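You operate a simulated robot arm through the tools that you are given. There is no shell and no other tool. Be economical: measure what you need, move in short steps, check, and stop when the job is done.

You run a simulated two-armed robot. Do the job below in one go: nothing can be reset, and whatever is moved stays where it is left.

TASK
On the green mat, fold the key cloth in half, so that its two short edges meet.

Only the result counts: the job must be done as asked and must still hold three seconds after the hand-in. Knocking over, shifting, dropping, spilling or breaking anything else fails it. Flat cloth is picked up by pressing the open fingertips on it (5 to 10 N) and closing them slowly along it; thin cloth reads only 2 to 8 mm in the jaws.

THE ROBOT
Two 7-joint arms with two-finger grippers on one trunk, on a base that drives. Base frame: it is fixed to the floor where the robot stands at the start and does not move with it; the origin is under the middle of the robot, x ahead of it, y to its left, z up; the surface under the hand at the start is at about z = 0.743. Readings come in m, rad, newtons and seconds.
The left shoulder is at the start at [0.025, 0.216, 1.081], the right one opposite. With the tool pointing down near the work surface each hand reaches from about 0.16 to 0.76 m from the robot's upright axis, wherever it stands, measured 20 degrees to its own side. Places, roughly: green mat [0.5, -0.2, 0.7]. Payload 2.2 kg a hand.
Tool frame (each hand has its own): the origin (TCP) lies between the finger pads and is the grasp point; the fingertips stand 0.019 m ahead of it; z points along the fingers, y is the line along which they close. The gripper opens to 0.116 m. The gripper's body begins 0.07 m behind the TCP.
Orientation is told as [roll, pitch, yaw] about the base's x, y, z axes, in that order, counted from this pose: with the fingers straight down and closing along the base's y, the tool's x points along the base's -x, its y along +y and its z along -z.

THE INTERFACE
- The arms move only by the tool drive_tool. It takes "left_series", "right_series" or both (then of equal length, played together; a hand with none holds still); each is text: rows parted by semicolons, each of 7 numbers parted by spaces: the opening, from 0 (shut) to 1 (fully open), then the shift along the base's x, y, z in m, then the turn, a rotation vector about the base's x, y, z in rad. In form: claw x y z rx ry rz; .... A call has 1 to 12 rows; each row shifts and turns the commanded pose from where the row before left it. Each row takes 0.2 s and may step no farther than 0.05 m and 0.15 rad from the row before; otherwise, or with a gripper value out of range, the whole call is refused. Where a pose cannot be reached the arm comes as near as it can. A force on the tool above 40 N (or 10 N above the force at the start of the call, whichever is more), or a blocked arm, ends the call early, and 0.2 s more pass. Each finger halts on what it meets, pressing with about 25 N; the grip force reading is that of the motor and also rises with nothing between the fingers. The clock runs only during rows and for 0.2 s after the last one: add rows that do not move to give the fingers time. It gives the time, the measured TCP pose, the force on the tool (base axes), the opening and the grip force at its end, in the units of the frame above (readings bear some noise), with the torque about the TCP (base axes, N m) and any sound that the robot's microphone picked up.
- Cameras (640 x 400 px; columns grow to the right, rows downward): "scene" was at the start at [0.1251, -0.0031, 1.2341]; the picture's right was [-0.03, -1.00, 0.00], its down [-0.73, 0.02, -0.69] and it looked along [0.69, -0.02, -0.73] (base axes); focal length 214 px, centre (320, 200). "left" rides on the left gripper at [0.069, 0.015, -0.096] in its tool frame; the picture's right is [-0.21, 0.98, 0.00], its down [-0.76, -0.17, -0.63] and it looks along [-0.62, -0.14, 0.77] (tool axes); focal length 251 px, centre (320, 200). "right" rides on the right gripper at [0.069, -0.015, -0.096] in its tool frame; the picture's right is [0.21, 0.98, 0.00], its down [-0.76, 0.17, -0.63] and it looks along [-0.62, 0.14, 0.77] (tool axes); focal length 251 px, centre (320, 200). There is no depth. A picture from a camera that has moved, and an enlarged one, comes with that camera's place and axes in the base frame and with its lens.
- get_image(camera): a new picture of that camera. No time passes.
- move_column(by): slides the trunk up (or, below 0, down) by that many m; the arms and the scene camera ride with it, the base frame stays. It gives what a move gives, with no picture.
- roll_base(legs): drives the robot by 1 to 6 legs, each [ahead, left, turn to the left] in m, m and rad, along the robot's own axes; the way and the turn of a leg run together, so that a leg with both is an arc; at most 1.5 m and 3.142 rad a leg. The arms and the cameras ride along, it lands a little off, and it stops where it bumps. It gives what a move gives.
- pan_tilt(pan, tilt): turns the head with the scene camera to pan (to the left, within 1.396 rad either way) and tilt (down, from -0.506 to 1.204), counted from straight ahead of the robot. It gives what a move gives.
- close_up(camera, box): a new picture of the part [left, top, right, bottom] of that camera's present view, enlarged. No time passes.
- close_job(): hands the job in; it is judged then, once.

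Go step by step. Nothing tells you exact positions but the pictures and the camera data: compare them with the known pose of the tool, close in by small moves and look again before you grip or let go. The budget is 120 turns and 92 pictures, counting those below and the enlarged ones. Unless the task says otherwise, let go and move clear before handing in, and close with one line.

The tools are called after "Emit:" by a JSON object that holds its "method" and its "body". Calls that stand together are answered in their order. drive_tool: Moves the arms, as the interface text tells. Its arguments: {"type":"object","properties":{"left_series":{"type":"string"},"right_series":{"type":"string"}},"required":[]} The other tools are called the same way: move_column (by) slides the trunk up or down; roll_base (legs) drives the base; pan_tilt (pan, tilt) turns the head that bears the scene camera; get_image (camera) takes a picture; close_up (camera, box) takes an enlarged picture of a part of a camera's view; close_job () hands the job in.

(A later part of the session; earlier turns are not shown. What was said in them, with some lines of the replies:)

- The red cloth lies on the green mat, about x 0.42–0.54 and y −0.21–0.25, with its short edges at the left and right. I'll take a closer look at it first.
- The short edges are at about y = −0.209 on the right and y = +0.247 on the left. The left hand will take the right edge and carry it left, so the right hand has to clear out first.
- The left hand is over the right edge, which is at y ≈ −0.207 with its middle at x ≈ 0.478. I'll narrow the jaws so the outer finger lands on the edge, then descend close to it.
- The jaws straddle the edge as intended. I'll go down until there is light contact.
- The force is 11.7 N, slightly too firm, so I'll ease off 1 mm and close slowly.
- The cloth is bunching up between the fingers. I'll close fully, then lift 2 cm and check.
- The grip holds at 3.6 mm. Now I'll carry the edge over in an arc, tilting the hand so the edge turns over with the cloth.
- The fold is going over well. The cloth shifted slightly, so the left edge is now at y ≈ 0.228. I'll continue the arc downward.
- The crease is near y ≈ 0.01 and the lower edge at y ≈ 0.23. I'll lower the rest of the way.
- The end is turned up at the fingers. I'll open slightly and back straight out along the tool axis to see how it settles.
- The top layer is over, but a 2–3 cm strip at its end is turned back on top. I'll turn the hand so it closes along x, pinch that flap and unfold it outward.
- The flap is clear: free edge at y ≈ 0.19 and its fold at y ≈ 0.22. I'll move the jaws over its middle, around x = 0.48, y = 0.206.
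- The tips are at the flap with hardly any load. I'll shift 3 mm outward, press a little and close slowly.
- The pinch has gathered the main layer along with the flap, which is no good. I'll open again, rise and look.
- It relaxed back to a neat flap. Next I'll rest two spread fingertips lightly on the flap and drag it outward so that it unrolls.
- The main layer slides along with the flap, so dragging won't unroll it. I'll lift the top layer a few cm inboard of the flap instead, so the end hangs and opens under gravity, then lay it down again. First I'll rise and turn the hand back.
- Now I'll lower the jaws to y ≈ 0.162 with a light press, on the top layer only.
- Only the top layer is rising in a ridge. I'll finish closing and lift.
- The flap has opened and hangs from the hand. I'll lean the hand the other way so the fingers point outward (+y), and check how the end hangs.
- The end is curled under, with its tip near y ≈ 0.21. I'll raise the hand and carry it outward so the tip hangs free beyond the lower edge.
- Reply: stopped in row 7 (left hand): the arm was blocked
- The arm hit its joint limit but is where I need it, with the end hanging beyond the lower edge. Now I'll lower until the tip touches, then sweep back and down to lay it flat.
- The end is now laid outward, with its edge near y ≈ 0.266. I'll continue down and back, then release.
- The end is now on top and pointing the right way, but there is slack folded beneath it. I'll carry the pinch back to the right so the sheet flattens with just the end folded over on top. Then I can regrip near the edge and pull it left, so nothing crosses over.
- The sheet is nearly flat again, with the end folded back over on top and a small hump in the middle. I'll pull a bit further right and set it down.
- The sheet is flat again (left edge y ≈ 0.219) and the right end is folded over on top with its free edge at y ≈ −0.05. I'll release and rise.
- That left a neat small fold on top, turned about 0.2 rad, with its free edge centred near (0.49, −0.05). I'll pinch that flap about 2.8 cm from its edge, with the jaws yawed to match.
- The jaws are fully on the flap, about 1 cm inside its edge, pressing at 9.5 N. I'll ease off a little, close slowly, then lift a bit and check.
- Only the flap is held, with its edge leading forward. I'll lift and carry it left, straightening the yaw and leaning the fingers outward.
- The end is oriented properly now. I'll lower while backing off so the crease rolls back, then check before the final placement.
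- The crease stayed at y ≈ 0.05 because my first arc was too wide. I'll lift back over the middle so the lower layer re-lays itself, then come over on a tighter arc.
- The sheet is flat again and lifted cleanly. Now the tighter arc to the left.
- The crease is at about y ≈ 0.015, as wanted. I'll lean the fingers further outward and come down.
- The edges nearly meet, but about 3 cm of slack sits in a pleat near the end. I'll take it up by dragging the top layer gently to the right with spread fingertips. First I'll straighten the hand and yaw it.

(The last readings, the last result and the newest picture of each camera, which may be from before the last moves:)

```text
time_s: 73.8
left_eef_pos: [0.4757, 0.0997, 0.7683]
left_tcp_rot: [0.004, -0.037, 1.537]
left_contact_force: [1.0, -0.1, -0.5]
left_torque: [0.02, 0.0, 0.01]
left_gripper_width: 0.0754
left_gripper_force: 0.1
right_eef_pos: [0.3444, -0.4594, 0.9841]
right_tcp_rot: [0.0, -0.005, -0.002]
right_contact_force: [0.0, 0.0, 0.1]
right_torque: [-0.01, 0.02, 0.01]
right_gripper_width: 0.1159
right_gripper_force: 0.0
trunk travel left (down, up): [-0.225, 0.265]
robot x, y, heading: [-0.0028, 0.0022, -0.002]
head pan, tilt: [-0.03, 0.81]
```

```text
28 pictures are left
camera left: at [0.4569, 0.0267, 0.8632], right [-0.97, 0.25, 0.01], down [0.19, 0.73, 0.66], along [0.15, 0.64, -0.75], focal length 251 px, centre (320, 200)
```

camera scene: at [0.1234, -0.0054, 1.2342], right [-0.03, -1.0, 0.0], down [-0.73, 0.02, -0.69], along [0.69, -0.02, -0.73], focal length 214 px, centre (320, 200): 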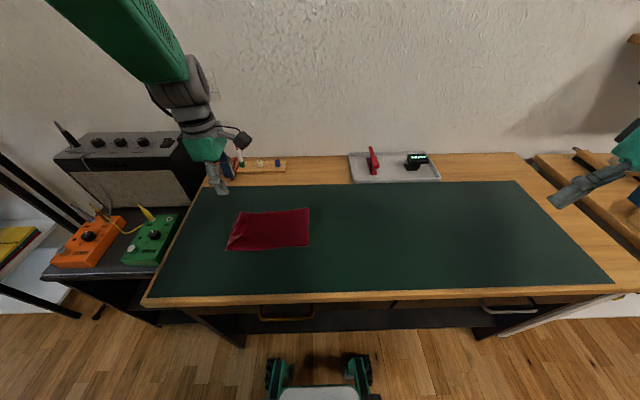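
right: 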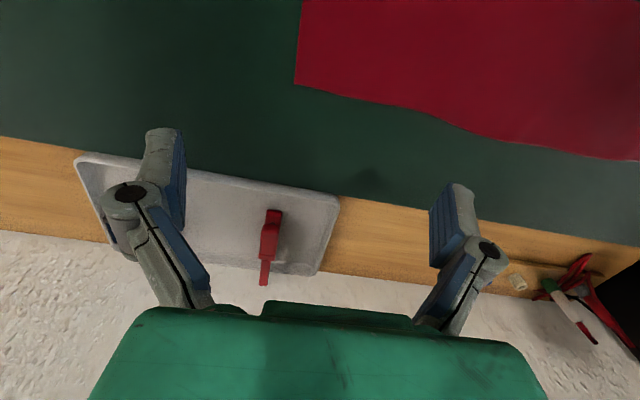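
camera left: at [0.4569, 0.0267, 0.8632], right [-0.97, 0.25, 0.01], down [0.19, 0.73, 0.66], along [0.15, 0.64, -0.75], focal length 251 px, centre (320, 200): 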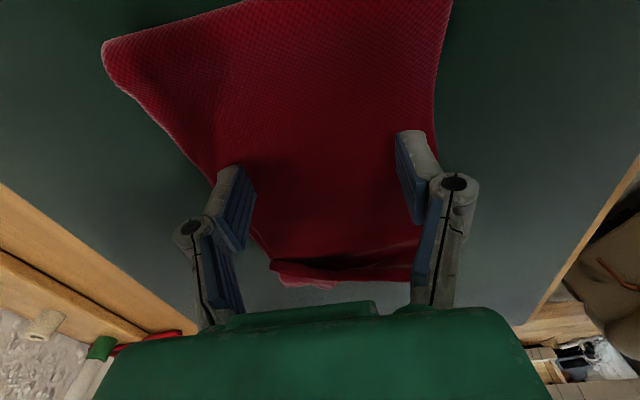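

The spread tips are on the top layer near y = 0.10. I'll press lightly and drag it 3 cm to the right.

Emit:
{"method": "drive_tool", "body": {"left_series": "0.65 0.002 0 -0.0025 -0.035 0 0; 0.65 0 0 0 0 0 0; 0.65 0 -0.005 0 0 0 0; 0.65 0 -0.005 0 0 0 0; 0.65 0 -0.005 0 0 0 0; 0.65 0 -0.005 0 0 0 0; 0.65 0 -0.005 0 0 0 0; 0.65 0 -0.005 0 0 0 0; 0.65 0 0 0 0 0 0"}}

Emit:
{"method": "get_image", "body": {"camera": "left"}}

Emit:
{"method": "close_up", "body": {"camera": "scene", "box": [190, 150, 370, 280]}}

```text
time_s: 75.8
left_eef_pos: [0.4754, 0.0681, 0.7632]
left_tcp_rot: [0.006, -0.004, 1.535]
left_contact_force: [0.6, 1.9, 2.8]
left_torque: [0.03, -0.07, 0.04]
left_gripper_width: 0.0758
left_gripper_force: 0.3
right_eef_pos: [0.3439, -0.4596, 0.9837]
right_tcp_rot: [0.002, -0.004, 0.0]
right_contact_force: [-0.4, 0.5, 0.3]
right_torque: [0.0, -0.03, -0.01]
right_gripper_width: 0.1161
right_gripper_force: 0.1
trunk travel left (down, up): [-0.225, 0.265]
robot x, y, heading: [0.0004, -0.0025, -0.005]
head pan, tilt: [-0.03, 0.81]
```

```text
27 pictures are left
camera left: at [0.4576, 0.0004, 0.8601], right [-0.97, 0.25, 0.01], down [0.2, 0.75, 0.64], along [0.15, 0.62, -0.77], focal length 251 px, centre (320, 200)
```

left: 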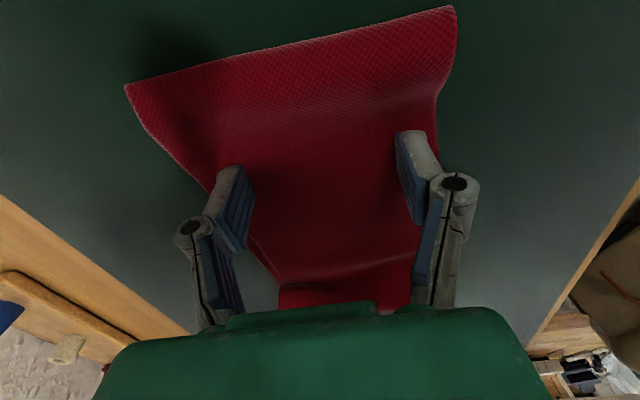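

```text
3.08 times, centred on (280, 215) of scene
camera zoom: at [0.1229, -0.0055, 1.2343], right [-0.03, -1.0, 0.0], down [-0.73, 0.02, -0.69], along [0.69, -0.02, -0.73], focal length 660 px, centre (443, 154)
```

zoom: 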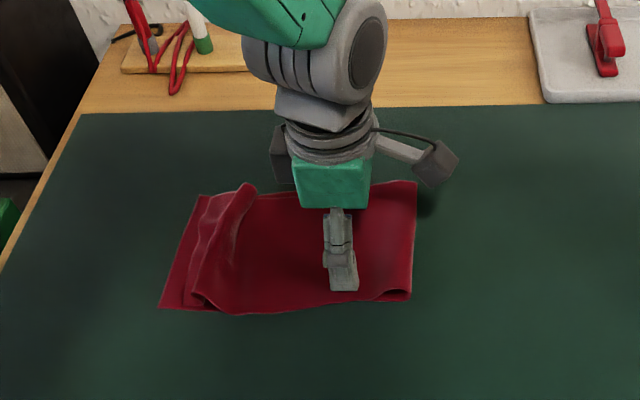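

It is working: the crease moved right while the lower edge stayed put. I'll drag another 2 cm, then lift and look.

Emit:
{"method": "drive_tool", "body": {"left_series": "0.65 0 -0.005 0 0 0 0; 0.65 0 -0.005 0 0 0 0; 0.65 0 -0.005 0 0 0 0; 0.65 0 -0.005 0 0 0 0; 0.65 0 0 0 0 0 0; 0.65 0 0 0.015 0 0 0; 0.65 0 0 0.03 0 0 0; 0.65 0 -0.03 0.03 0 0 0; 0.65 0 0 0.01 0 0 0; 0.65 0 0 0 0 0 0"}}

Emit:
{"method": "close_up", "body": {"camera": "scene", "box": [190, 150, 370, 280]}}

Emit:
{"method": "close_up", "body": {"camera": "left", "box": [200, 0, 440, 250]}}

```text
time_s: 77.9
left_eef_pos: [0.44, 0.0281, 0.7893]
left_tcp_rot: [0.143, 0.001, 1.548]
left_contact_force: [-0.8, 1.3, 0.3]
left_torque: [-0.04, -0.01, -0.04]
left_gripper_width: 0.0749
left_gripper_force: 0.0
right_eef_pos: [0.3414, -0.4579, 0.986]
right_tcp_rot: [-0.001, -0.008, 0.0]
right_contact_force: [-0.7, 0.0, 0.1]
right_torque: [-0.01, -0.02, 0.02]
right_gripper_width: 0.1161
right_gripper_force: 0.0
trunk travel left (down, up): [-0.225, 0.265]
robot x, y, heading: [-0.0001, -0.0012, 0.004]
head pan, tilt: [-0.03, 0.81]
stopped in row 10 (left hand): the arm was blocked; the commanded pose is now the measured one
```

```text
3.08 times, centred on (280, 215) of scene
camera zoom: at [0.1228, -0.0062, 1.2343], right [-0.03, -1.0, 0.0], down [-0.73, 0.02, -0.69], along [0.69, -0.02, -0.73], focal length 660 px, centre (443, 154)
```

zoom: 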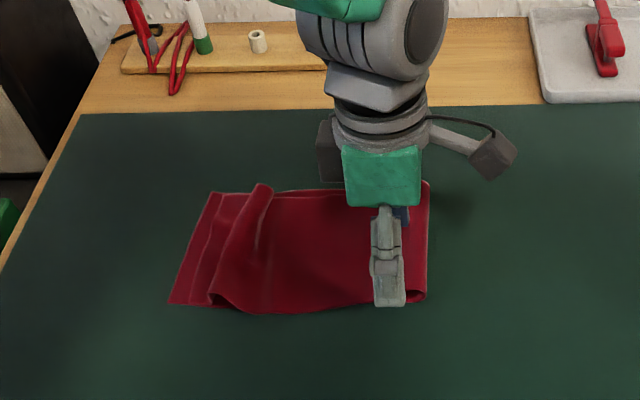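

```text
1.60 times, centred on (320, 125) of left
camera zoom: at [0.4374, -0.0405, 0.8883], right [-0.96, 0.24, 0.14], down [0.27, 0.75, 0.6], along [0.04, 0.62, -0.79], focal length 402 px, centre (320, 320)
```

zoom: 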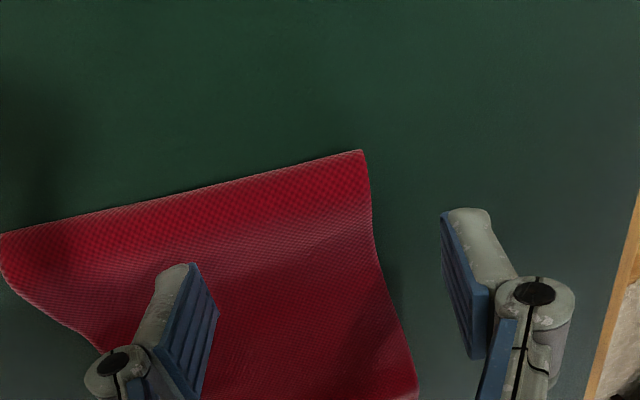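

The arm reached a joint limit in this yaw. I'll raise it while turning the yaw back, to get away from the limit and see the cloth.

Emit:
{"method": "drive_tool", "body": {"left_series": "0.65 0 0 0.02 0 0 -0.12; 0.65 0 0 0.03 0 0 -0.14; 0.65 0.005 0.005 0.03 -0.02 0 -0.14; 0.65 0.005 0.01 0.02 0 0 -0.14; 0.65 0.005 0.01 0.01 0 0 -0.14; 0.65 0.005 0.01 0 0 0 -0.14; 0.65 0.005 0.01 0 0 0 -0.14; 0.65 0.005 0.01 0 0 0 -0.14; 0.65 0 0.01 0 0 0 -0.14; 0.65 0 0.01 0 0 0 -0.14; 0.65 0 0.01 0 0 0 -0.14; 0.65 0 0 0 0 0 0"}}

Emit:
{"method": "close_up", "body": {"camera": "scene", "box": [190, 150, 370, 280]}}

```text
time_s: 80.5
left_eef_pos: [0.4704, 0.1101, 0.9002]
left_tcp_rot: [0.137, 0.022, 0.023]
left_contact_force: [-0.2, 0.3, 0.1]
left_torque: [0.0, -0.04, -0.02]
left_gripper_width: 0.0754
left_gripper_force: 0.1
right_eef_pos: [0.3421, -0.4591, 0.9857]
right_tcp_rot: [-0.002, -0.008, 0.0]
right_contact_force: [0.2, 0.0, 0.7]
right_torque: [0.03, 0.0, -0.01]
right_gripper_width: 0.116
right_gripper_force: 0.1
trunk travel left (down, up): [-0.225, 0.265]
robot x, y, heading: [0.0015, 0.0009, 0.002]
head pan, tilt: [-0.03, 0.81]
```

```text
3.08 times, centred on (280, 215) of scene
camera zoom: at [0.1233, -0.0057, 1.2342], right [-0.03, -1.0, 0.0], down [-0.73, 0.02, -0.69], along [0.69, -0.02, -0.73], focal length 660 px, centre (443, 154)
```

zoom: 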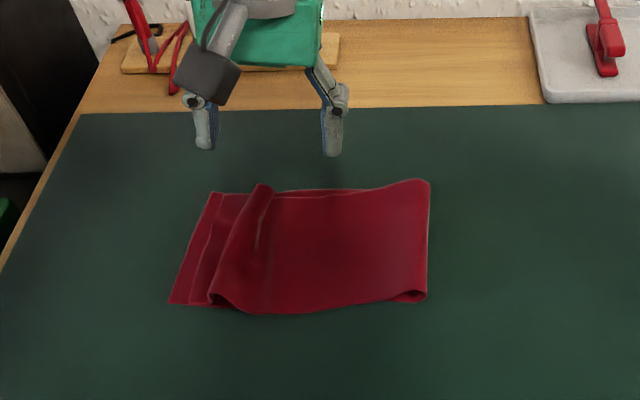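

The crease is now at y ≈ 0, the lower edge at y ≈ 0.21 and the top edge at y ≈ 0.195, with a small pleat left near the end. I'll pull the end strip outward with a single tilted fingertip, after a closer look.

Emit:
{"method": "drive_tool", "body": {"left_series": "0.3 0 0.02 0 -0.14 0 0; 0 0 0.02 0 -0.14 0 0; 0 0.003 0.015 -0.01 -0.14 0 0; 0 0.004 0.012 -0.03 0 0 0; 0 0 0.005 -0.02 0 0 0; 0 0 0 0 0 0 0"}}

Emit:
{"method": "get_image", "body": {"camera": "left"}}

```text
time_s: 81.9
left_eef_pos: [0.4778, 0.1826, 0.8388]
left_tcp_rot: [-0.284, 0.028, 0.016]
left_contact_force: [-0.1, 0.1, -0.8]
left_torque: [-0.04, 0.02, 0.01]
left_gripper_width: 0.0002
left_gripper_force: 24.7
right_eef_pos: [0.3416, -0.4579, 0.9851]
right_tcp_rot: [-0.002, -0.009, 0.0]
right_contact_force: [-0.3, -0.5, -0.1]
right_torque: [-0.04, 0.02, -0.01]
right_gripper_width: 0.1159
right_gripper_force: 0.1
trunk travel left (down, up): [-0.225, 0.265]
robot x, y, heading: [0.0016, 0.0004, 0.004]
head pan, tilt: [-0.03, 0.81]
```

```text
22 pictures are left
camera left: at [0.41, 0.2239, 0.9314], right [0.19, 0.94, -0.28], down [0.77, 0.03, 0.63], along [0.6, -0.34, -0.72], focal length 251 px, centre (320, 200)
```

left: 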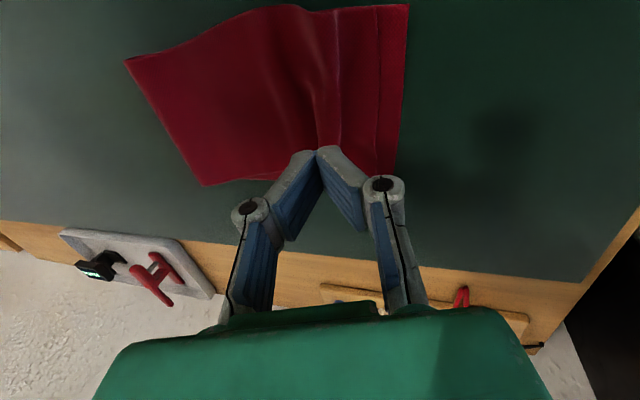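

The exposed strip runs from y ≈ 0.17 to 0.20. I'll touch it at about y ≈ 0.188 and drag it outward.

Emit:
{"method": "drive_tool", "body": {"left_series": "0 0 0.003 -0.035 0 0 0; 0 0 0 -0.025 0 0 0; 0 0 0 -0.006 0 0 0; 0 0 0 -0.003 0 0 0; 0 0 0 0 0 0 0"}}

```text
time_s: 83.1
left_eef_pos: [0.4773, 0.1854, 0.7715]
left_tcp_rot: [-0.286, 0.026, 0.016]
left_contact_force: [-0.9, -0.1, 0.0]
left_torque: [0.0, 0.03, 0.0]
left_gripper_width: 0.0
left_gripper_force: 25.4
right_eef_pos: [0.3422, -0.4586, 0.9846]
right_tcp_rot: [-0.003, -0.008, 0.001]
right_contact_force: [0.4, 0.4, 0.6]
right_torque: [0.01, 0.01, -0.03]
right_gripper_width: 0.1161
right_gripper_force: 0.1
trunk travel left (down, up): [-0.225, 0.265]
robot x, y, heading: [-0.0032, -0.0015, -0.002]
head pan, tilt: [-0.03, 0.81]
```

Emit:
{"method": "drive_tool", "body": {"left_series": "0 0 0 -0.0025 0 0 0; 0 0 0 -0.0015 0 0 0; 0 0 0 0 0 0 0"}}

```text
time_s: 83.9
left_eef_pos: [0.4781, 0.1859, 0.767]
left_tcp_rot: [-0.285, 0.027, 0.015]
left_contact_force: [-0.2, 0.3, -0.5]
left_torque: [0.02, -0.01, 0.01]
left_gripper_width: 0.0001
left_gripper_force: 25.2
right_eef_pos: [0.3414, -0.4584, 0.9857]
right_tcp_rot: [0.0, -0.007, 0.0]
right_contact_force: [0.2, 0.5, 0.0]
right_torque: [0.01, 0.02, 0.0]
right_gripper_width: 0.116
right_gripper_force: 0.0
trunk travel left (down, up): [-0.225, 0.265]
robot x, y, heading: [-0.0041, -0.0027, -0.001]
head pan, tilt: [-0.03, 0.81]
```

Emit:
{"method": "drive_tool", "body": {"left_series": "0 0 0 -0.0015 0 0 0; 0 0 0 -0.0015 0 0 0; 0 0 0 0 0 0 0"}}

```text
time_s: 84.7
left_eef_pos: [0.4779, 0.1878, 0.7653]
left_tcp_rot: [-0.283, 0.029, 0.014]
left_contact_force: [0.1, 1.1, 7.2]
left_torque: [0.05, -0.05, 0.0]
left_gripper_width: 0.0001
left_gripper_force: 25.3
right_eef_pos: [0.3403, -0.459, 0.9846]
right_tcp_rot: [-0.001, -0.009, -0.001]
right_contact_force: [-1.4, -0.6, 0.4]
right_torque: [0.01, 0.0, 0.04]
right_gripper_width: 0.116
right_gripper_force: 0.1
trunk travel left (down, up): [-0.225, 0.265]
robot x, y, heading: [0.0021, 0.0038, -0.001]
head pan, tilt: [-0.03, 0.81]
```

There is contact at 7 N. I'll ease off a little and drag outward about 2.5 cm.

Emit:
{"method": "drive_tool", "body": {"left_series": "0 0 0 0.0006 0 0 0; 0 0 0.005 0 0 0 0; 0 0 0.005 0 0 0 0; 0 0 0.005 0 0 0 0; 0 0 0.005 0 0 0 0; 0 0 0.005 0 0 0 0; 0 0 0 0 0 0 0"}}

Emit:
{"method": "get_image", "body": {"camera": "left"}}

Emit:
{"method": "close_up", "body": {"camera": "scene", "box": [200, 170, 340, 270]}}

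```text
time_s: 86.3
left_eef_pos: [0.4779, 0.2107, 0.7641]
left_tcp_rot: [-0.283, 0.028, 0.014]
left_contact_force: [0.2, -1.7, 2.2]
left_torque: [-0.02, 0.02, -0.02]
left_gripper_width: 0.0
left_gripper_force: 25.3
right_eef_pos: [0.3412, -0.4593, 0.9846]
right_tcp_rot: [-0.002, -0.006, 0.002]
right_contact_force: [0.5, 0.1, 0.6]
right_torque: [-0.01, 0.0, 0.07]
right_gripper_width: 0.1159
right_gripper_force: 0.1
trunk travel left (down, up): [-0.225, 0.265]
robot x, y, heading: [0.0022, -0.002, 0.003]
head pan, tilt: [-0.03, 0.81]
```

```text
21 pictures are left
camera left: at [0.4094, 0.2516, 0.8563], right [0.19, 0.94, -0.28], down [0.77, 0.03, 0.63], along [0.6, -0.34, -0.72], focal length 251 px, centre (320, 200)
```

left: 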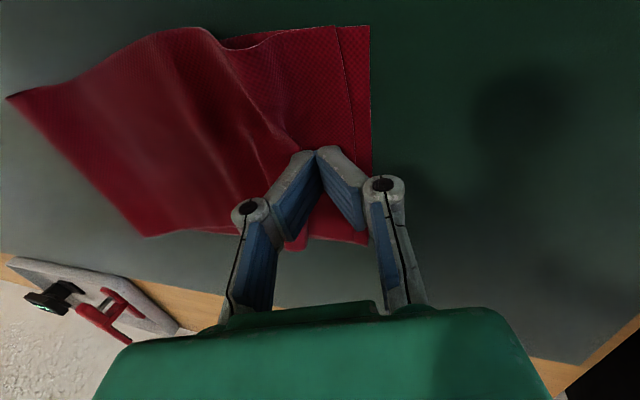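

```text
4.00 times, centred on (270, 220) of scene
camera zoom: at [0.1232, -0.0048, 1.2343], right [-0.03, -1.0, 0.0], down [-0.73, 0.02, -0.69], along [0.69, -0.02, -0.73], focal length 858 px, centre (520, 120)
```

zoom: 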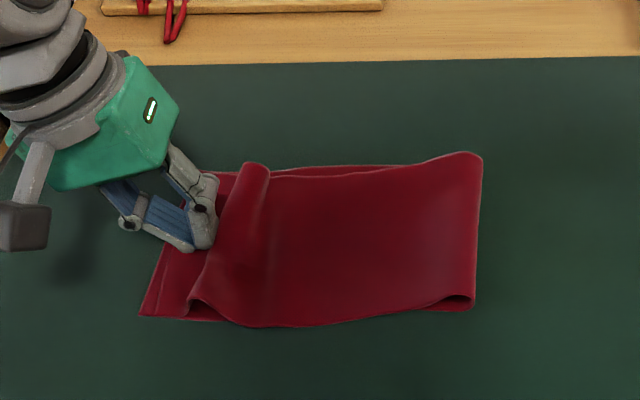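

The strip came out and only a loose bulge remains. I'll pin the end with the left fingertip and bring the right hand over to draw the main layer gently to the right, taking up the bulge.

Emit:
{"method": "drive_tool", "body": {"right_series": "0.5 0.01 0.045 -0.01 0 0 0; 0.3 0.012 0.045 -0.01 0 0 0; 0.2 0.012 0.045 -0.01 0 0 0; 0.2 0.012 0.045 -0.01 0 0 0; 0.2 0.012 0.045 -0.01 0 0 0; 0.2 0.012 0.045 -0.01 0 0 0; 0.2 0.012 0.045 -0.01 0 0 0; 0.2 0.012 0.045 -0.01 0 0 0; 0.2 0.012 0.045 -0.01 0 0 0; 0.2 0.012 0.045 -0.01 0 0 0; 0.2 0.012 0.045 0 0 0 0; 0.2 0.005 0.03 0 0 0 0", "left_series": "0 0 0 -0.0008 0 0 0; 0 0 0 0 0 0 0; 0 0 0 0 0 0 0; 0 0 0 0 0 0 0; 0 0 0 0 0 0 0; 0 0 0 0 0 0 0; 0 0 0 0 0 0 0; 0 0 0 0 0 0 0; 0 0 0 0 0 0 0; 0 0 0 0 0 0 0; 0 0 0 0 0 0 0; 0 0 0 0 0 0 0"}}

Emit:
{"method": "get_image", "body": {"camera": "scene"}}

```text
time_s: 89.1
left_eef_pos: [0.4765, 0.2112, 0.7649]
left_tcp_rot: [-0.288, 0.026, 0.014]
left_contact_force: [-0.9, -0.3, 3.9]
left_torque: [0.01, 0.02, -0.01]
left_gripper_width: 0.0
left_gripper_force: 24.6
right_eef_pos: [0.4954, 0.0514, 0.9048]
right_tcp_rot: [0.049, -0.006, -0.061]
right_contact_force: [-0.1, 0.2, 0.0]
right_torque: [-0.03, 0.02, -0.02]
right_gripper_width: 0.0232
right_gripper_force: 0.1
trunk travel left (down, up): [-0.225, 0.265]
robot x, y, heading: [0.0003, 0.001, 0.002]
head pan, tilt: [-0.03, 0.81]
stopped in row 12 (right hand): the arm was blocked; the commanded pose is now the measured one
```

```text
19 pictures are left
camera scene: at [0.1248, -0.0011, 1.2339], right [-0.03, -1.0, 0.0], down [-0.73, 0.02, -0.69], along [0.69, -0.02, -0.73], focal length 214 px, centre (320, 200)
```

scene: 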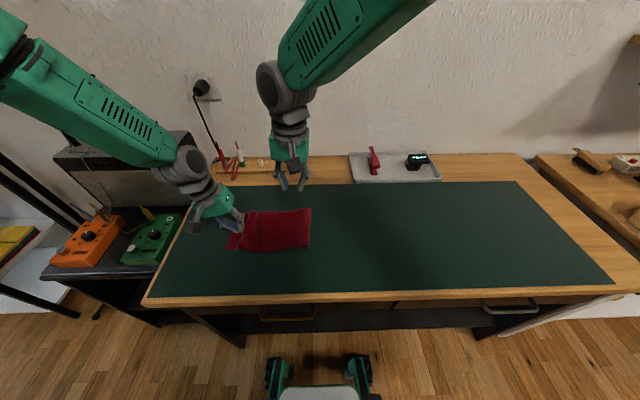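

The right hand is at y ≈ 0.05, as far as that arm reaches in this posture, which will do. I'll lower it onto the top layer.

Emit:
{"method": "drive_tool", "body": {"right_series": "0.2 -0.005 0.003 -0.035 0 0 0; 0.2 -0.005 0.003 -0.04 0 0 0; 0.2 -0.004 0.003 -0.04 0 0 0; 0.2 0 0 -0.015 0 0 0; 0.2 0 0 0 0 0 0"}}

Emit:
{"method": "close_up", "body": {"camera": "scene", "box": [200, 170, 340, 270]}}

```text
time_s: 90.3
left_eef_pos: [0.4758, 0.2127, 0.7667]
left_tcp_rot: [-0.288, 0.025, 0.015]
left_contact_force: [-0.1, -0.2, 0.3]
left_torque: [0.02, -0.01, 0.02]
left_gripper_width: 0.0
left_gripper_force: 25.2
right_eef_pos: [0.4842, 0.0597, 0.7769]
right_tcp_rot: [0.055, -0.009, -0.068]
right_contact_force: [0.4, 0.3, -0.4]
right_torque: [0.03, 0.01, 0.02]
right_gripper_width: 0.023
right_gripper_force: 0.1
trunk travel left (down, up): [-0.225, 0.265]
robot x, y, heading: [0.0, -0.0002, -0.001]
head pan, tilt: [-0.03, 0.81]
```

```text
4.00 times, centred on (270, 220) of scene
camera zoom: at [0.1249, -0.0005, 1.2341], right [-0.03, -1.0, 0.0], down [-0.73, 0.02, -0.69], along [0.69, -0.02, -0.73], focal length 858 px, centre (520, 120)
```

zoom: 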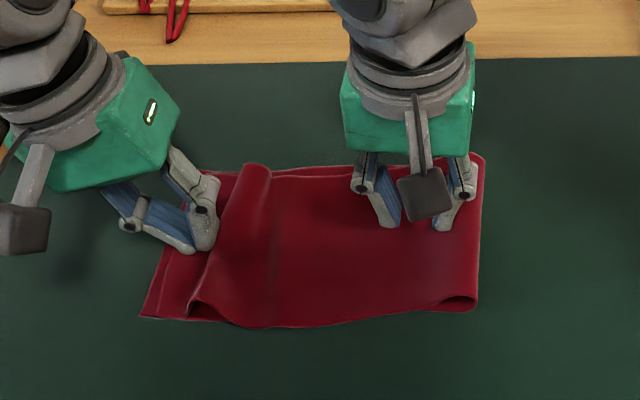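

Emit:
{"method": "drive_tool", "body": {"right_series": "0.2 0 0 -0.006 0 0 0; 0.2 0 0 -0.004 0 0 0; 0.2 0 0 -0.002 0 0 0; 0.2 0 0 0 0 0 0", "left_series": "0 0 0 -0.001 0 0 0; 0 0 0 -0.001 0 0 0; 0 0 0 -0.001 0 0 0; 0 0 0 0 0 0 0"}}

```text
time_s: 91.3
left_eef_pos: [0.4766, 0.2121, 0.7655]
left_tcp_rot: [-0.287, 0.022, 0.014]
left_contact_force: [-0.7, 6.1, 28.1]
left_torque: [0.23, -0.15, 0.02]
left_gripper_width: 0.0002
left_gripper_force: 24.9
right_eef_pos: [0.4825, 0.0603, 0.7657]
right_tcp_rot: [0.053, -0.011, -0.063]
right_contact_force: [2.1, -0.7, 2.5]
right_torque: [-0.09, 0.0, 0.03]
right_gripper_width: 0.0236
right_gripper_force: 0.1
trunk travel left (down, up): [-0.225, 0.265]
robot x, y, heading: [-0.0004, 0.002, -0.004]
head pan, tilt: [-0.03, 0.81]
```

The left fingertip now pins firmly; I'll ease it slightly and drag the right hand 2 cm to the right.

Emit:
{"method": "drive_tool", "body": {"right_series": "0.2 0 0 -0.0003 0 0 0; 0.2 0 -0.004 0 0 0 0; 0.2 0 -0.004 0 0 0 0; 0.2 0 -0.004 0 0 0 0; 0.2 0 -0.004 0 0 0 0; 0.2 0 -0.004 0 0 0 0; 0.2 0 0 0 0 0 0", "left_series": "0 0 0 0.001 0 0 0; 0 0 0 0 0 0 0; 0 0 0 0 0 0 0; 0 0 0 0 0 0 0; 0 0 0 0 0 0 0; 0 0 0 0 0 0 0; 0 0 0 0 0 0 0"}}

Emit:
{"method": "close_up", "body": {"camera": "scene", "box": [200, 170, 340, 270]}}

```text
time_s: 92.9
left_eef_pos: [0.4755, 0.2112, 0.7652]
left_tcp_rot: [-0.288, 0.023, 0.014]
left_contact_force: [7.0, 8.1, 29.1]
left_torque: [0.24, -0.35, 0.0]
left_gripper_width: 0.0
left_gripper_force: 25.3
right_eef_pos: [0.4796, 0.0399, 0.7642]
right_tcp_rot: [0.053, -0.005, -0.064]
right_contact_force: [-0.9, 0.2, 7.3]
right_torque: [0.06, -0.03, 0.0]
right_gripper_width: 0.0191
right_gripper_force: 0.0
trunk travel left (down, up): [-0.225, 0.265]
robot x, y, heading: [-0.0, 0.0021, -0.004]
head pan, tilt: [-0.03, 0.81]
```

```text
4.00 times, centred on (270, 220) of scene
camera zoom: at [0.1221, -0.0003, 1.2346], right [-0.03, -1.0, 0.0], down [-0.73, 0.02, -0.69], along [0.69, -0.02, -0.73], focal length 858 px, centre (520, 120)
```

zoom: 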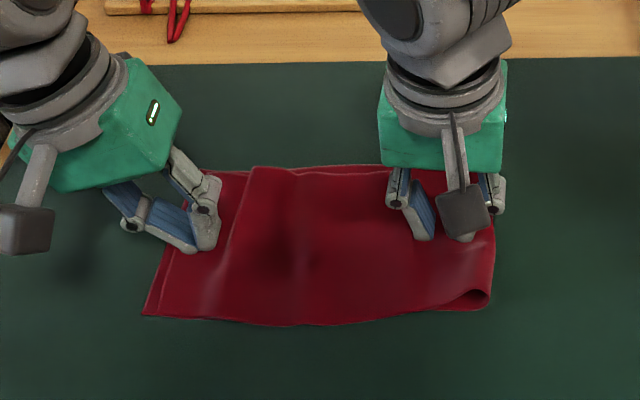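

The bulge is nearly gone and the crease is well placed. I'll lift both hands straight up and look.

Emit:
{"method": "drive_tool", "body": {"right_series": "0.2 0 0 0.01 0 0 0; 0.2 0 0 0.03 0 0 0; 0.2 0 -0.01 0.04 0 0 0; 0.2 -0.01 -0.04 0.02 0 0 0; 0.2 -0.01 -0.045 0.01 0 0 0; 0.2 -0.01 -0.045 0.01 0 0 0; 0.2 -0.01 -0.045 0 0 0 0; 0.2 -0.01 -0.045 0 0 0 0", "left_series": "0 0 0 0.01 0 0 0; 0 0 0.005 0.03 0 0 0; 0 0.005 0.01 0.03 0 0 0; 0 0 0 0.02 0 0 0; 0 0 0 0 0 0 0; 0 0 0 0 0 0 0; 0 0 0 0 0 0 0; 0 0 0 0 0 0 0"}}

Emit:
{"method": "close_up", "body": {"camera": "scene", "box": [200, 170, 340, 270]}}

Emit:
{"method": "get_image", "body": {"camera": "left"}}

```text
time_s: 94.7
left_eef_pos: [0.4804, 0.225, 0.8523]
left_tcp_rot: [-0.287, 0.025, 0.013]
left_contact_force: [-0.1, -0.3, -0.2]
left_torque: [0.01, 0.03, -0.01]
left_gripper_width: 0.0
left_gripper_force: 24.7
right_eef_pos: [0.4291, -0.1882, 0.8844]
right_tcp_rot: [0.05, -0.01, -0.053]
right_contact_force: [0.5, -0.5, -0.3]
right_torque: [0.05, -0.01, 0.04]
right_gripper_width: 0.0232
right_gripper_force: 0.1
trunk travel left (down, up): [-0.225, 0.265]
robot x, y, heading: [-0.0007, -0.0003, -0.0]
head pan, tilt: [-0.03, 0.81]
```

```text
4.00 times, centred on (270, 220) of scene
camera zoom: at [0.124, -0.0042, 1.2342], right [-0.03, -1.0, 0.0], down [-0.73, 0.02, -0.69], along [0.69, -0.02, -0.73], focal length 858 px, centre (520, 120)
```

zoom: 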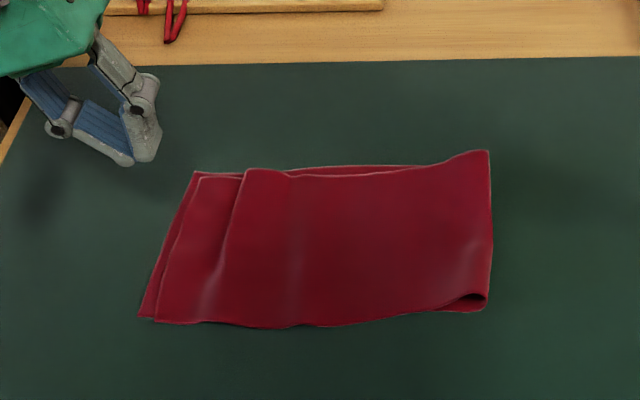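

```text
15 pictures are left
camera left: at [0.4125, 0.2652, 0.9438], right [0.19, 0.94, -0.28], down [0.77, 0.03, 0.63], along [0.6, -0.34, -0.72], focal length 251 px, centre (320, 200)
```

left: 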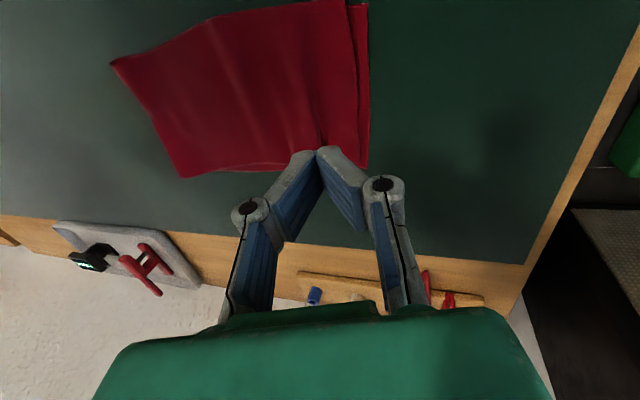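

The edges are now within about 1 cm, with a little slack left in the far part. I'll pin the middle of the stack with the right hand and pull just the top end about 1 cm outward with the left.

Emit:
{"method": "drive_tool", "body": {"right_series": "0.2 0.01 0.045 0 0 0 0; 0.2 0.01 0.045 0 0 0 0; 0.2 0.01 0.045 0 0 0 0; 0.2 0.01 0.045 -0.01 0 0 0; 0.2 0.01 0.04 -0.02 0 0 0; 0.2 0 0.02 -0.03 0 0 0; 0.2 0 0.005 -0.035 0 0 0; 0.2 0 0 -0.015 0 0 0; 0.2 0 0 -0.008 0 0 0; 0.2 0 0 -0.002 0 0 0; 0.2 0 0 -0.001 0 0 0; 0.2 0 0 0 0 0 0", "left_series": "0 0 -0.005 0 0 0 0; 0 0.002 -0.005 -0.01 0 0 0; 0 0.002 -0.005 -0.02 0 0 0; 0 0 -0.004 -0.02 0 0 0; 0 0 0 -0.02 0 0 0; 0 0 0 -0.008 0 0 0; 0 0 0 -0.003 0 0 0; 0 0 0 0 0 0 0; 0 0 0 0 0 0 0; 0 0 0 0 0 0 0; 0 0 0 0 0 0 0; 0 0 0 0 0 0 0"}}

```text
time_s: 97.3
left_eef_pos: [0.4853, 0.2086, 0.7717]
left_tcp_rot: [-0.289, 0.024, 0.016]
left_contact_force: [0.3, -0.1, -1.0]
left_torque: [-0.04, 0.02, 0.0]
left_gripper_width: 0.0
left_gripper_force: 25.2
right_eef_pos: [0.4838, 0.0556, 0.7639]
right_tcp_rot: [0.054, -0.011, -0.064]
right_contact_force: [1.3, 1.1, 6.6]
right_torque: [0.04, 0.01, 0.0]
right_gripper_width: 0.0244
right_gripper_force: 0.1
trunk travel left (down, up): [-0.225, 0.265]
robot x, y, heading: [0.0021, 0.0005, -0.002]
head pan, tilt: [-0.03, 0.81]
```

Emit:
{"method": "drive_tool", "body": {"right_series": "0.2 0 0 -0.001 0 0 0; 0.2 0 0 0 0 0 0; 0.2 0 0 0 0 0 0; 0.2 0 0 0 0 0 0; 0.2 0 0 0 0 0 0", "left_series": "0 0.003 -0.01 0 0 0 0; 0 0 0 -0.003 0 0 0; 0 0 0 -0.002 0 0 0; 0 0 0 -0.001 0 0 0; 0 0 0 0 0 0 0"}}

```text
time_s: 98.5
left_eef_pos: [0.4875, 0.1975, 0.7669]
left_tcp_rot: [-0.288, 0.026, 0.014]
left_contact_force: [0.8, -2.0, 3.9]
left_torque: [-0.06, -0.07, -0.03]
left_gripper_width: 0.0
left_gripper_force: 25.7
right_eef_pos: [0.4831, 0.0552, 0.7637]
right_tcp_rot: [0.051, -0.008, -0.064]
right_contact_force: [-0.3, 0.7, 2.8]
right_torque: [0.08, 0.01, 0.01]
right_gripper_width: 0.0209
right_gripper_force: 4.4
trunk travel left (down, up): [-0.225, 0.265]
robot x, y, heading: [-0.0002, 0.003, 0.003]
head pan, tilt: [-0.03, 0.81]
```

The left fingertip is in light contact at about 4 N. I'll press harder with the right hand and drag the left outward about 1.2 cm.

Emit:
{"method": "drive_tool", "body": {"right_series": "0.2 0 0 -0.002 0 0 0; 0.2 0 0 -0.001 0 0 0; 0.2 0 0 0 0 0 0; 0.2 0 0 0 0 0 0; 0.2 0 0 0 0 0 0; 0.2 0 0 0 0 0 0; 0.2 0 0 0 0 0 0", "left_series": "0 0 0 0 0 0 0; 0 0 0 0 0 0 0; 0 0 0.004 -0.0003 0 0 0; 0 0 0.004 0 0 0 0; 0 0 0.004 0 0 0 0; 0 0 0 0 0 0 0; 0 0 0 0.012 0 0 0"}}

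Emit:
{"method": "close_up", "body": {"camera": "scene", "box": [200, 170, 340, 270]}}

```text
time_s: 100.1
left_eef_pos: [0.4878, 0.2083, 0.7786]
left_tcp_rot: [-0.287, 0.026, 0.014]
left_contact_force: [0.1, -0.6, 0.0]
left_torque: [0.0, -0.05, 0.04]
left_gripper_width: 0.0
left_gripper_force: 25.4
right_eef_pos: [0.4804, 0.055, 0.7605]
right_tcp_rot: [0.053, -0.01, -0.062]
right_contact_force: [1.2, 1.9, 6.4]
right_torque: [0.1, 0.04, -0.01]
right_gripper_width: 0.0261
right_gripper_force: 3.6
trunk travel left (down, up): [-0.225, 0.265]
robot x, y, heading: [-0.0018, 0.0003, -0.002]
head pan, tilt: [-0.03, 0.81]
```

```text
4.00 times, centred on (270, 220) of scene
camera zoom: at [0.1222, -0.0012, 1.2345], right [-0.03, -1.0, 0.0], down [-0.72, 0.02, -0.69], along [0.69, -0.02, -0.73], focal length 858 px, centre (520, 120)
```

zoom: 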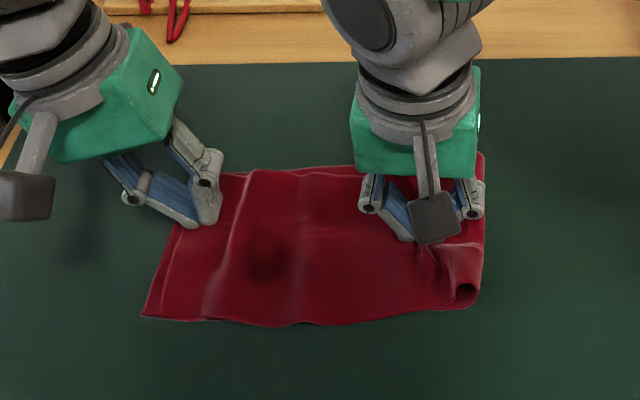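

I'll lift both hands clear and check.

Emit:
{"method": "drive_tool", "body": {"right_series": "0.2 0 0 0.01 0 0 0; 0.2 0 0 0.03 0 0 0; 0.2 0 -0.01 0.04 0 0 0; 0.2 -0.01 -0.04 0.03 0 0 0; 0.2 -0.01 -0.045 0.01 0 0 0; 0.2 -0.01 -0.045 0.01 0 0 0", "left_series": "0 0 0.005 0.03 0 0 0; 0 0.005 0.01 0.03 0 0 0; 0 0 0.01 0.02 0 0 0; 0 0 0 0 0 0 0; 0 0 0 0 0 0 0; 0 0 0 0 0 0 0"}}

Emit:
{"method": "close_up", "body": {"camera": "scene", "box": [200, 170, 340, 270]}}

Emit:
{"method": "close_up", "body": {"camera": "left", "box": [130, 0, 400, 180]}}

```text
refused: row 4 steps farther than a row can; nothing moved
```

```text
4.00 times, centred on (270, 220) of scene
camera zoom: at [0.1222, -0.0012, 1.2345], right [-0.03, -1.0, 0.0], down [-0.72, 0.02, -0.69], along [0.69, -0.02, -0.73], focal length 858 px, centre (520, 120)
```

zoom: 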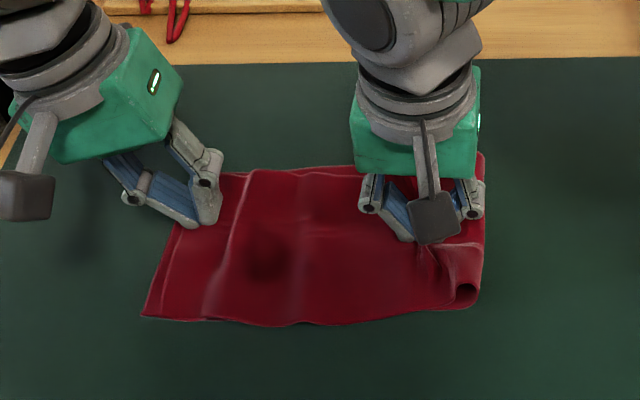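

```text
2.22 times, centred on (265, 90) of left
camera zoom: at [0.4186, 0.2501, 0.8696], right [0.2, 0.94, -0.28], down [0.77, 0.03, 0.64], along [0.61, -0.34, -0.72], focal length 559 px, centre (442, 444)
```

zoom: 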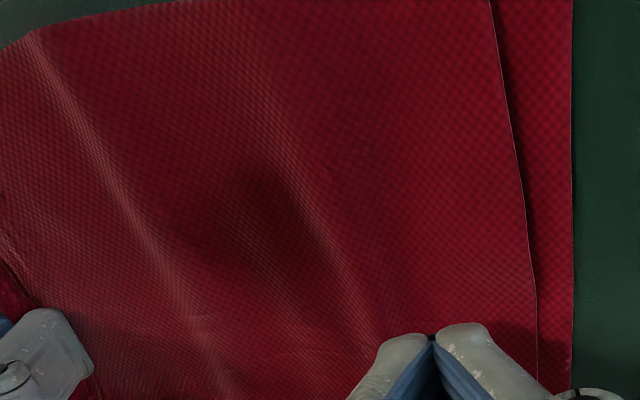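

The gap is now about 1.4 cm at the near corner and 0.9 cm at the far one. With the right hand still pinning, I'll drag the end outward again, nearer the front this time.

Emit:
{"method": "drive_tool", "body": {"left_series": "0 -0.018 -0.003 0 0 0 0; 0 -0.016 -0.003 -0.003 0 0 0; 0 0 0 -0.005 0 0 0; 0 0 0 -0.003 0 0 0; 0 0 0 -0.0015 0 0 0; 0 0 0 0 0 0 0"}}

```text
time_s: 101.5
left_eef_pos: [0.4535, 0.2045, 0.7652]
left_tcp_rot: [-0.288, 0.023, 0.013]
left_contact_force: [-0.5, -0.3, -0.7]
left_torque: [0.03, 0.02, -0.01]
left_gripper_width: 0.0001
left_gripper_force: 24.8
right_eef_pos: [0.4813, 0.0559, 0.7595]
right_tcp_rot: [0.052, -0.011, -0.062]
right_contact_force: [0.1, 0.6, 3.6]
right_torque: [0.06, -0.01, 0.01]
right_gripper_width: 0.0257
right_gripper_force: 3.8
trunk travel left (down, up): [-0.225, 0.265]
robot x, y, heading: [-0.0007, -0.0002, 0.003]
head pan, tilt: [-0.03, 0.81]
```

Emit:
{"method": "drive_tool", "body": {"left_series": "0 0 0 -0.0012 0 0 0; 0 0 0.004 -0.0003 0 0 0; 0 0 0.004 0 0 0 0; 0 0 0.004 0 0 0 0; 0 0 0.003 0 0 0 0; 0 0 0 0 0 0 0"}}

Emit:
{"method": "close_up", "body": {"camera": "left", "box": [130, 0, 400, 180]}}

```text
time_s: 102.9
left_eef_pos: [0.453, 0.219, 0.7653]
left_tcp_rot: [-0.289, 0.025, 0.015]
left_contact_force: [0.4, -3.9, 7.2]
left_torque: [-0.09, -0.03, -0.05]
left_gripper_width: 0.0
left_gripper_force: 25.2
right_eef_pos: [0.4821, 0.0549, 0.7607]
right_tcp_rot: [0.053, -0.01, -0.063]
right_contact_force: [-0.2, -0.1, 8.1]
right_torque: [0.0, 0.07, 0.02]
right_gripper_width: 0.0268
right_gripper_force: 0.1
trunk travel left (down, up): [-0.225, 0.265]
robot x, y, heading: [0.0016, 0.0005, 0.003]
head pan, tilt: [-0.03, 0.81]
```

```text
2.22 times, centred on (265, 90) of left
camera zoom: at [0.3848, 0.2595, 0.8556], right [0.2, 0.94, -0.28], down [0.77, 0.03, 0.64], along [0.61, -0.34, -0.72], focal length 559 px, centre (442, 444)
```

zoom: 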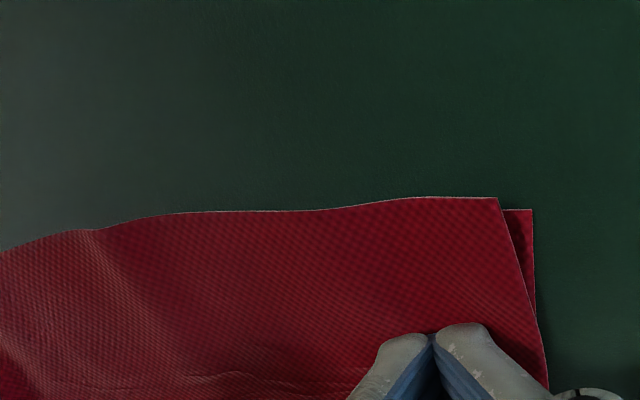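

The near corner gap is about 0.6 cm and the middle is flush. I'll lift both hands clear and check everything.

Emit:
{"method": "drive_tool", "body": {"right_series": "0.2 0 0 0.01 0 0 0; 0.2 0 0 0.03 0 0 0; 0.2 0 -0.01 0.04 0 0 0; 0.2 -0.01 -0.035 0.025 0 0 0; 0.2 -0.01 -0.045 0.01 0 0 0; 0.2 -0.01 -0.045 0.01 0 0 0; 0.2 -0.01 -0.045 0 0 0 0; 0.2 -0.01 -0.045 0 0 0 0", "left_series": "0 0 0 0.015 0 0 0; 0 0 0.005 0.03 0 0 0; 0 0.005 0.005 0.03 0 0 0; 0 0 0 0.015 0 0 0; 0 0 0 0 0 0 0; 0 0 0 0 0 0 0; 0 0 0 0 0 0 0; 0 0 0 0 0 0 0"}}

Emit:
{"method": "close_up", "body": {"camera": "scene", "box": [200, 170, 340, 270]}}

Emit:
{"method": "close_up", "body": {"camera": "left", "box": [130, 0, 400, 180]}}

```text
time_s: 104.7
left_eef_pos: [0.4585, 0.2273, 0.8551]
left_tcp_rot: [-0.288, 0.025, 0.014]
left_contact_force: [0.7, 0.6, 0.8]
left_torque: [0.0, 0.01, -0.01]
left_gripper_width: 0.0
left_gripper_force: 25.1
right_eef_pos: [0.4287, -0.1688, 0.8839]
right_tcp_rot: [0.051, -0.01, -0.053]
right_contact_force: [-0.2, 0.0, -0.6]
right_torque: [0.0, -0.02, 0.02]
right_gripper_width: 0.0232
right_gripper_force: 0.1
trunk travel left (down, up): [-0.225, 0.265]
robot x, y, heading: [-0.0004, 0.0021, 0.001]
head pan, tilt: [-0.03, 0.81]
```

```text
4.00 times, centred on (270, 220) of scene
camera zoom: at [0.1238, -0.0041, 1.2342], right [-0.03, -1.0, 0.0], down [-0.73, 0.02, -0.69], along [0.69, -0.02, -0.73], focal length 858 px, centre (520, 120)
```

zoom: 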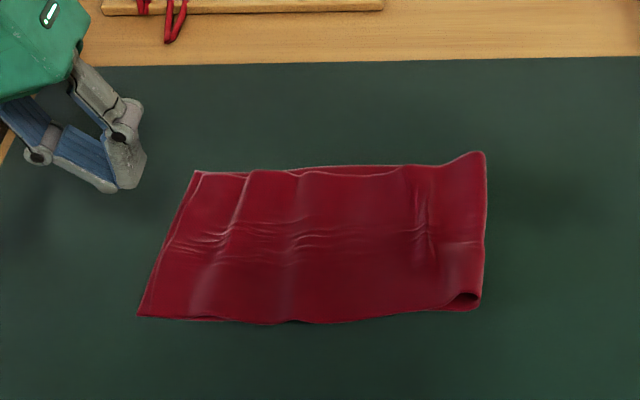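

```text
2.22 times, centred on (265, 90) of left
camera zoom: at [0.3901, 0.2684, 0.9457], right [0.2, 0.94, -0.28], down [0.77, 0.03, 0.64], along [0.6, -0.34, -0.72], focal length 559 px, centre (442, 444)
```

zoom: 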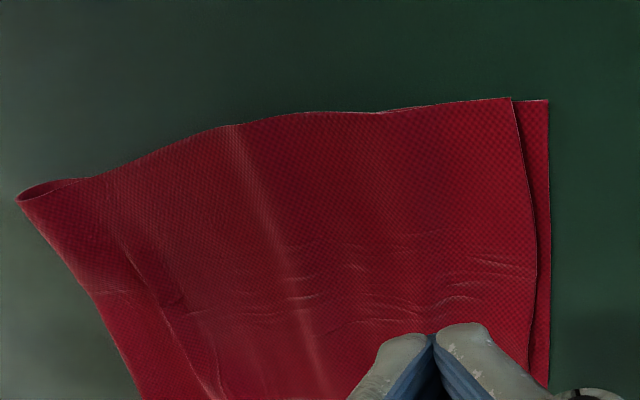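

The cloth is folded in half, with the short edges meeting within about 1 cm along their length. I'll move both hands well clear and take a last look.

Emit:
{"method": "drive_tool", "body": {"right_series": "0.5 -0.01 -0.04 0.02 0 0 0; 0.5 -0.01 -0.04 0.02 0 0 0; 0.5 -0.01 -0.04 0.02 0 0 0; 0.5 -0.01 -0.04 0.02 0 0 0; 0.5 0 0 0 0 0 0", "left_series": "0 0 0.005 0.04 0 0 0; 0 0 0.005 0.04 0 0 0; 0 0 0.02 0.03 0 0 0; 0 0 0.02 0 0 0 0; 0 0 0 0 0 0 0"}}

Emit:
{"method": "get_image", "body": {"camera": "scene"}}

```text
time_s: 105.9
left_eef_pos: [0.4591, 0.28, 0.9652]
left_tcp_rot: [-0.288, 0.028, 0.015]
left_contact_force: [-0.5, 0.4, -1.5]
left_torque: [-0.06, 0.0, 0.0]
left_gripper_width: 0.0005
left_gripper_force: 24.7
right_eef_pos: [0.3894, -0.327, 0.9637]
right_tcp_rot: [0.049, -0.01, -0.054]
right_contact_force: [-0.5, 0.9, 1.0]
right_torque: [-0.02, -0.02, -0.03]
right_gripper_width: 0.058
right_gripper_force: 0.1
trunk travel left (down, up): [-0.225, 0.265]
robot x, y, heading: [0.0004, 0.002, 0.001]
head pan, tilt: [-0.03, 0.81]
```

```text
8 pictures are left
camera scene: at [0.1241, -0.0013, 1.2341], right [-0.03, -1.0, 0.0], down [-0.73, 0.02, -0.69], along [0.69, -0.02, -0.73], focal length 214 px, centre (320, 200)
```

scene: 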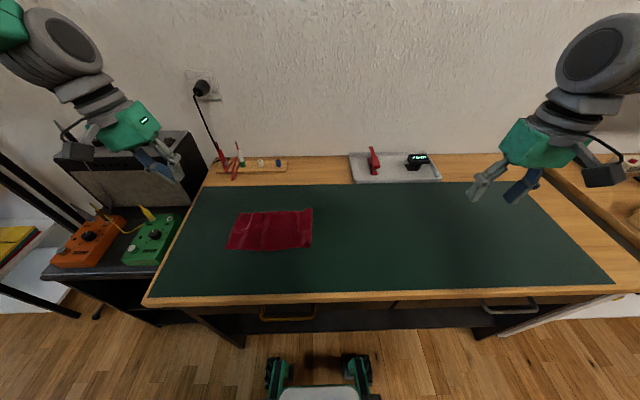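

The cloth lies folded in half on the mat, both hands are clear and nothing else has moved. I'm handing it in.

Emit:
{"method": "close_job", "body": {}}

```text
The job is handed in.
```

The key cloth is folded in half on the green mat, with its two short edges meeting to within about 1 cm; a soft bulge remains along the crease and a few wrinkles on top.
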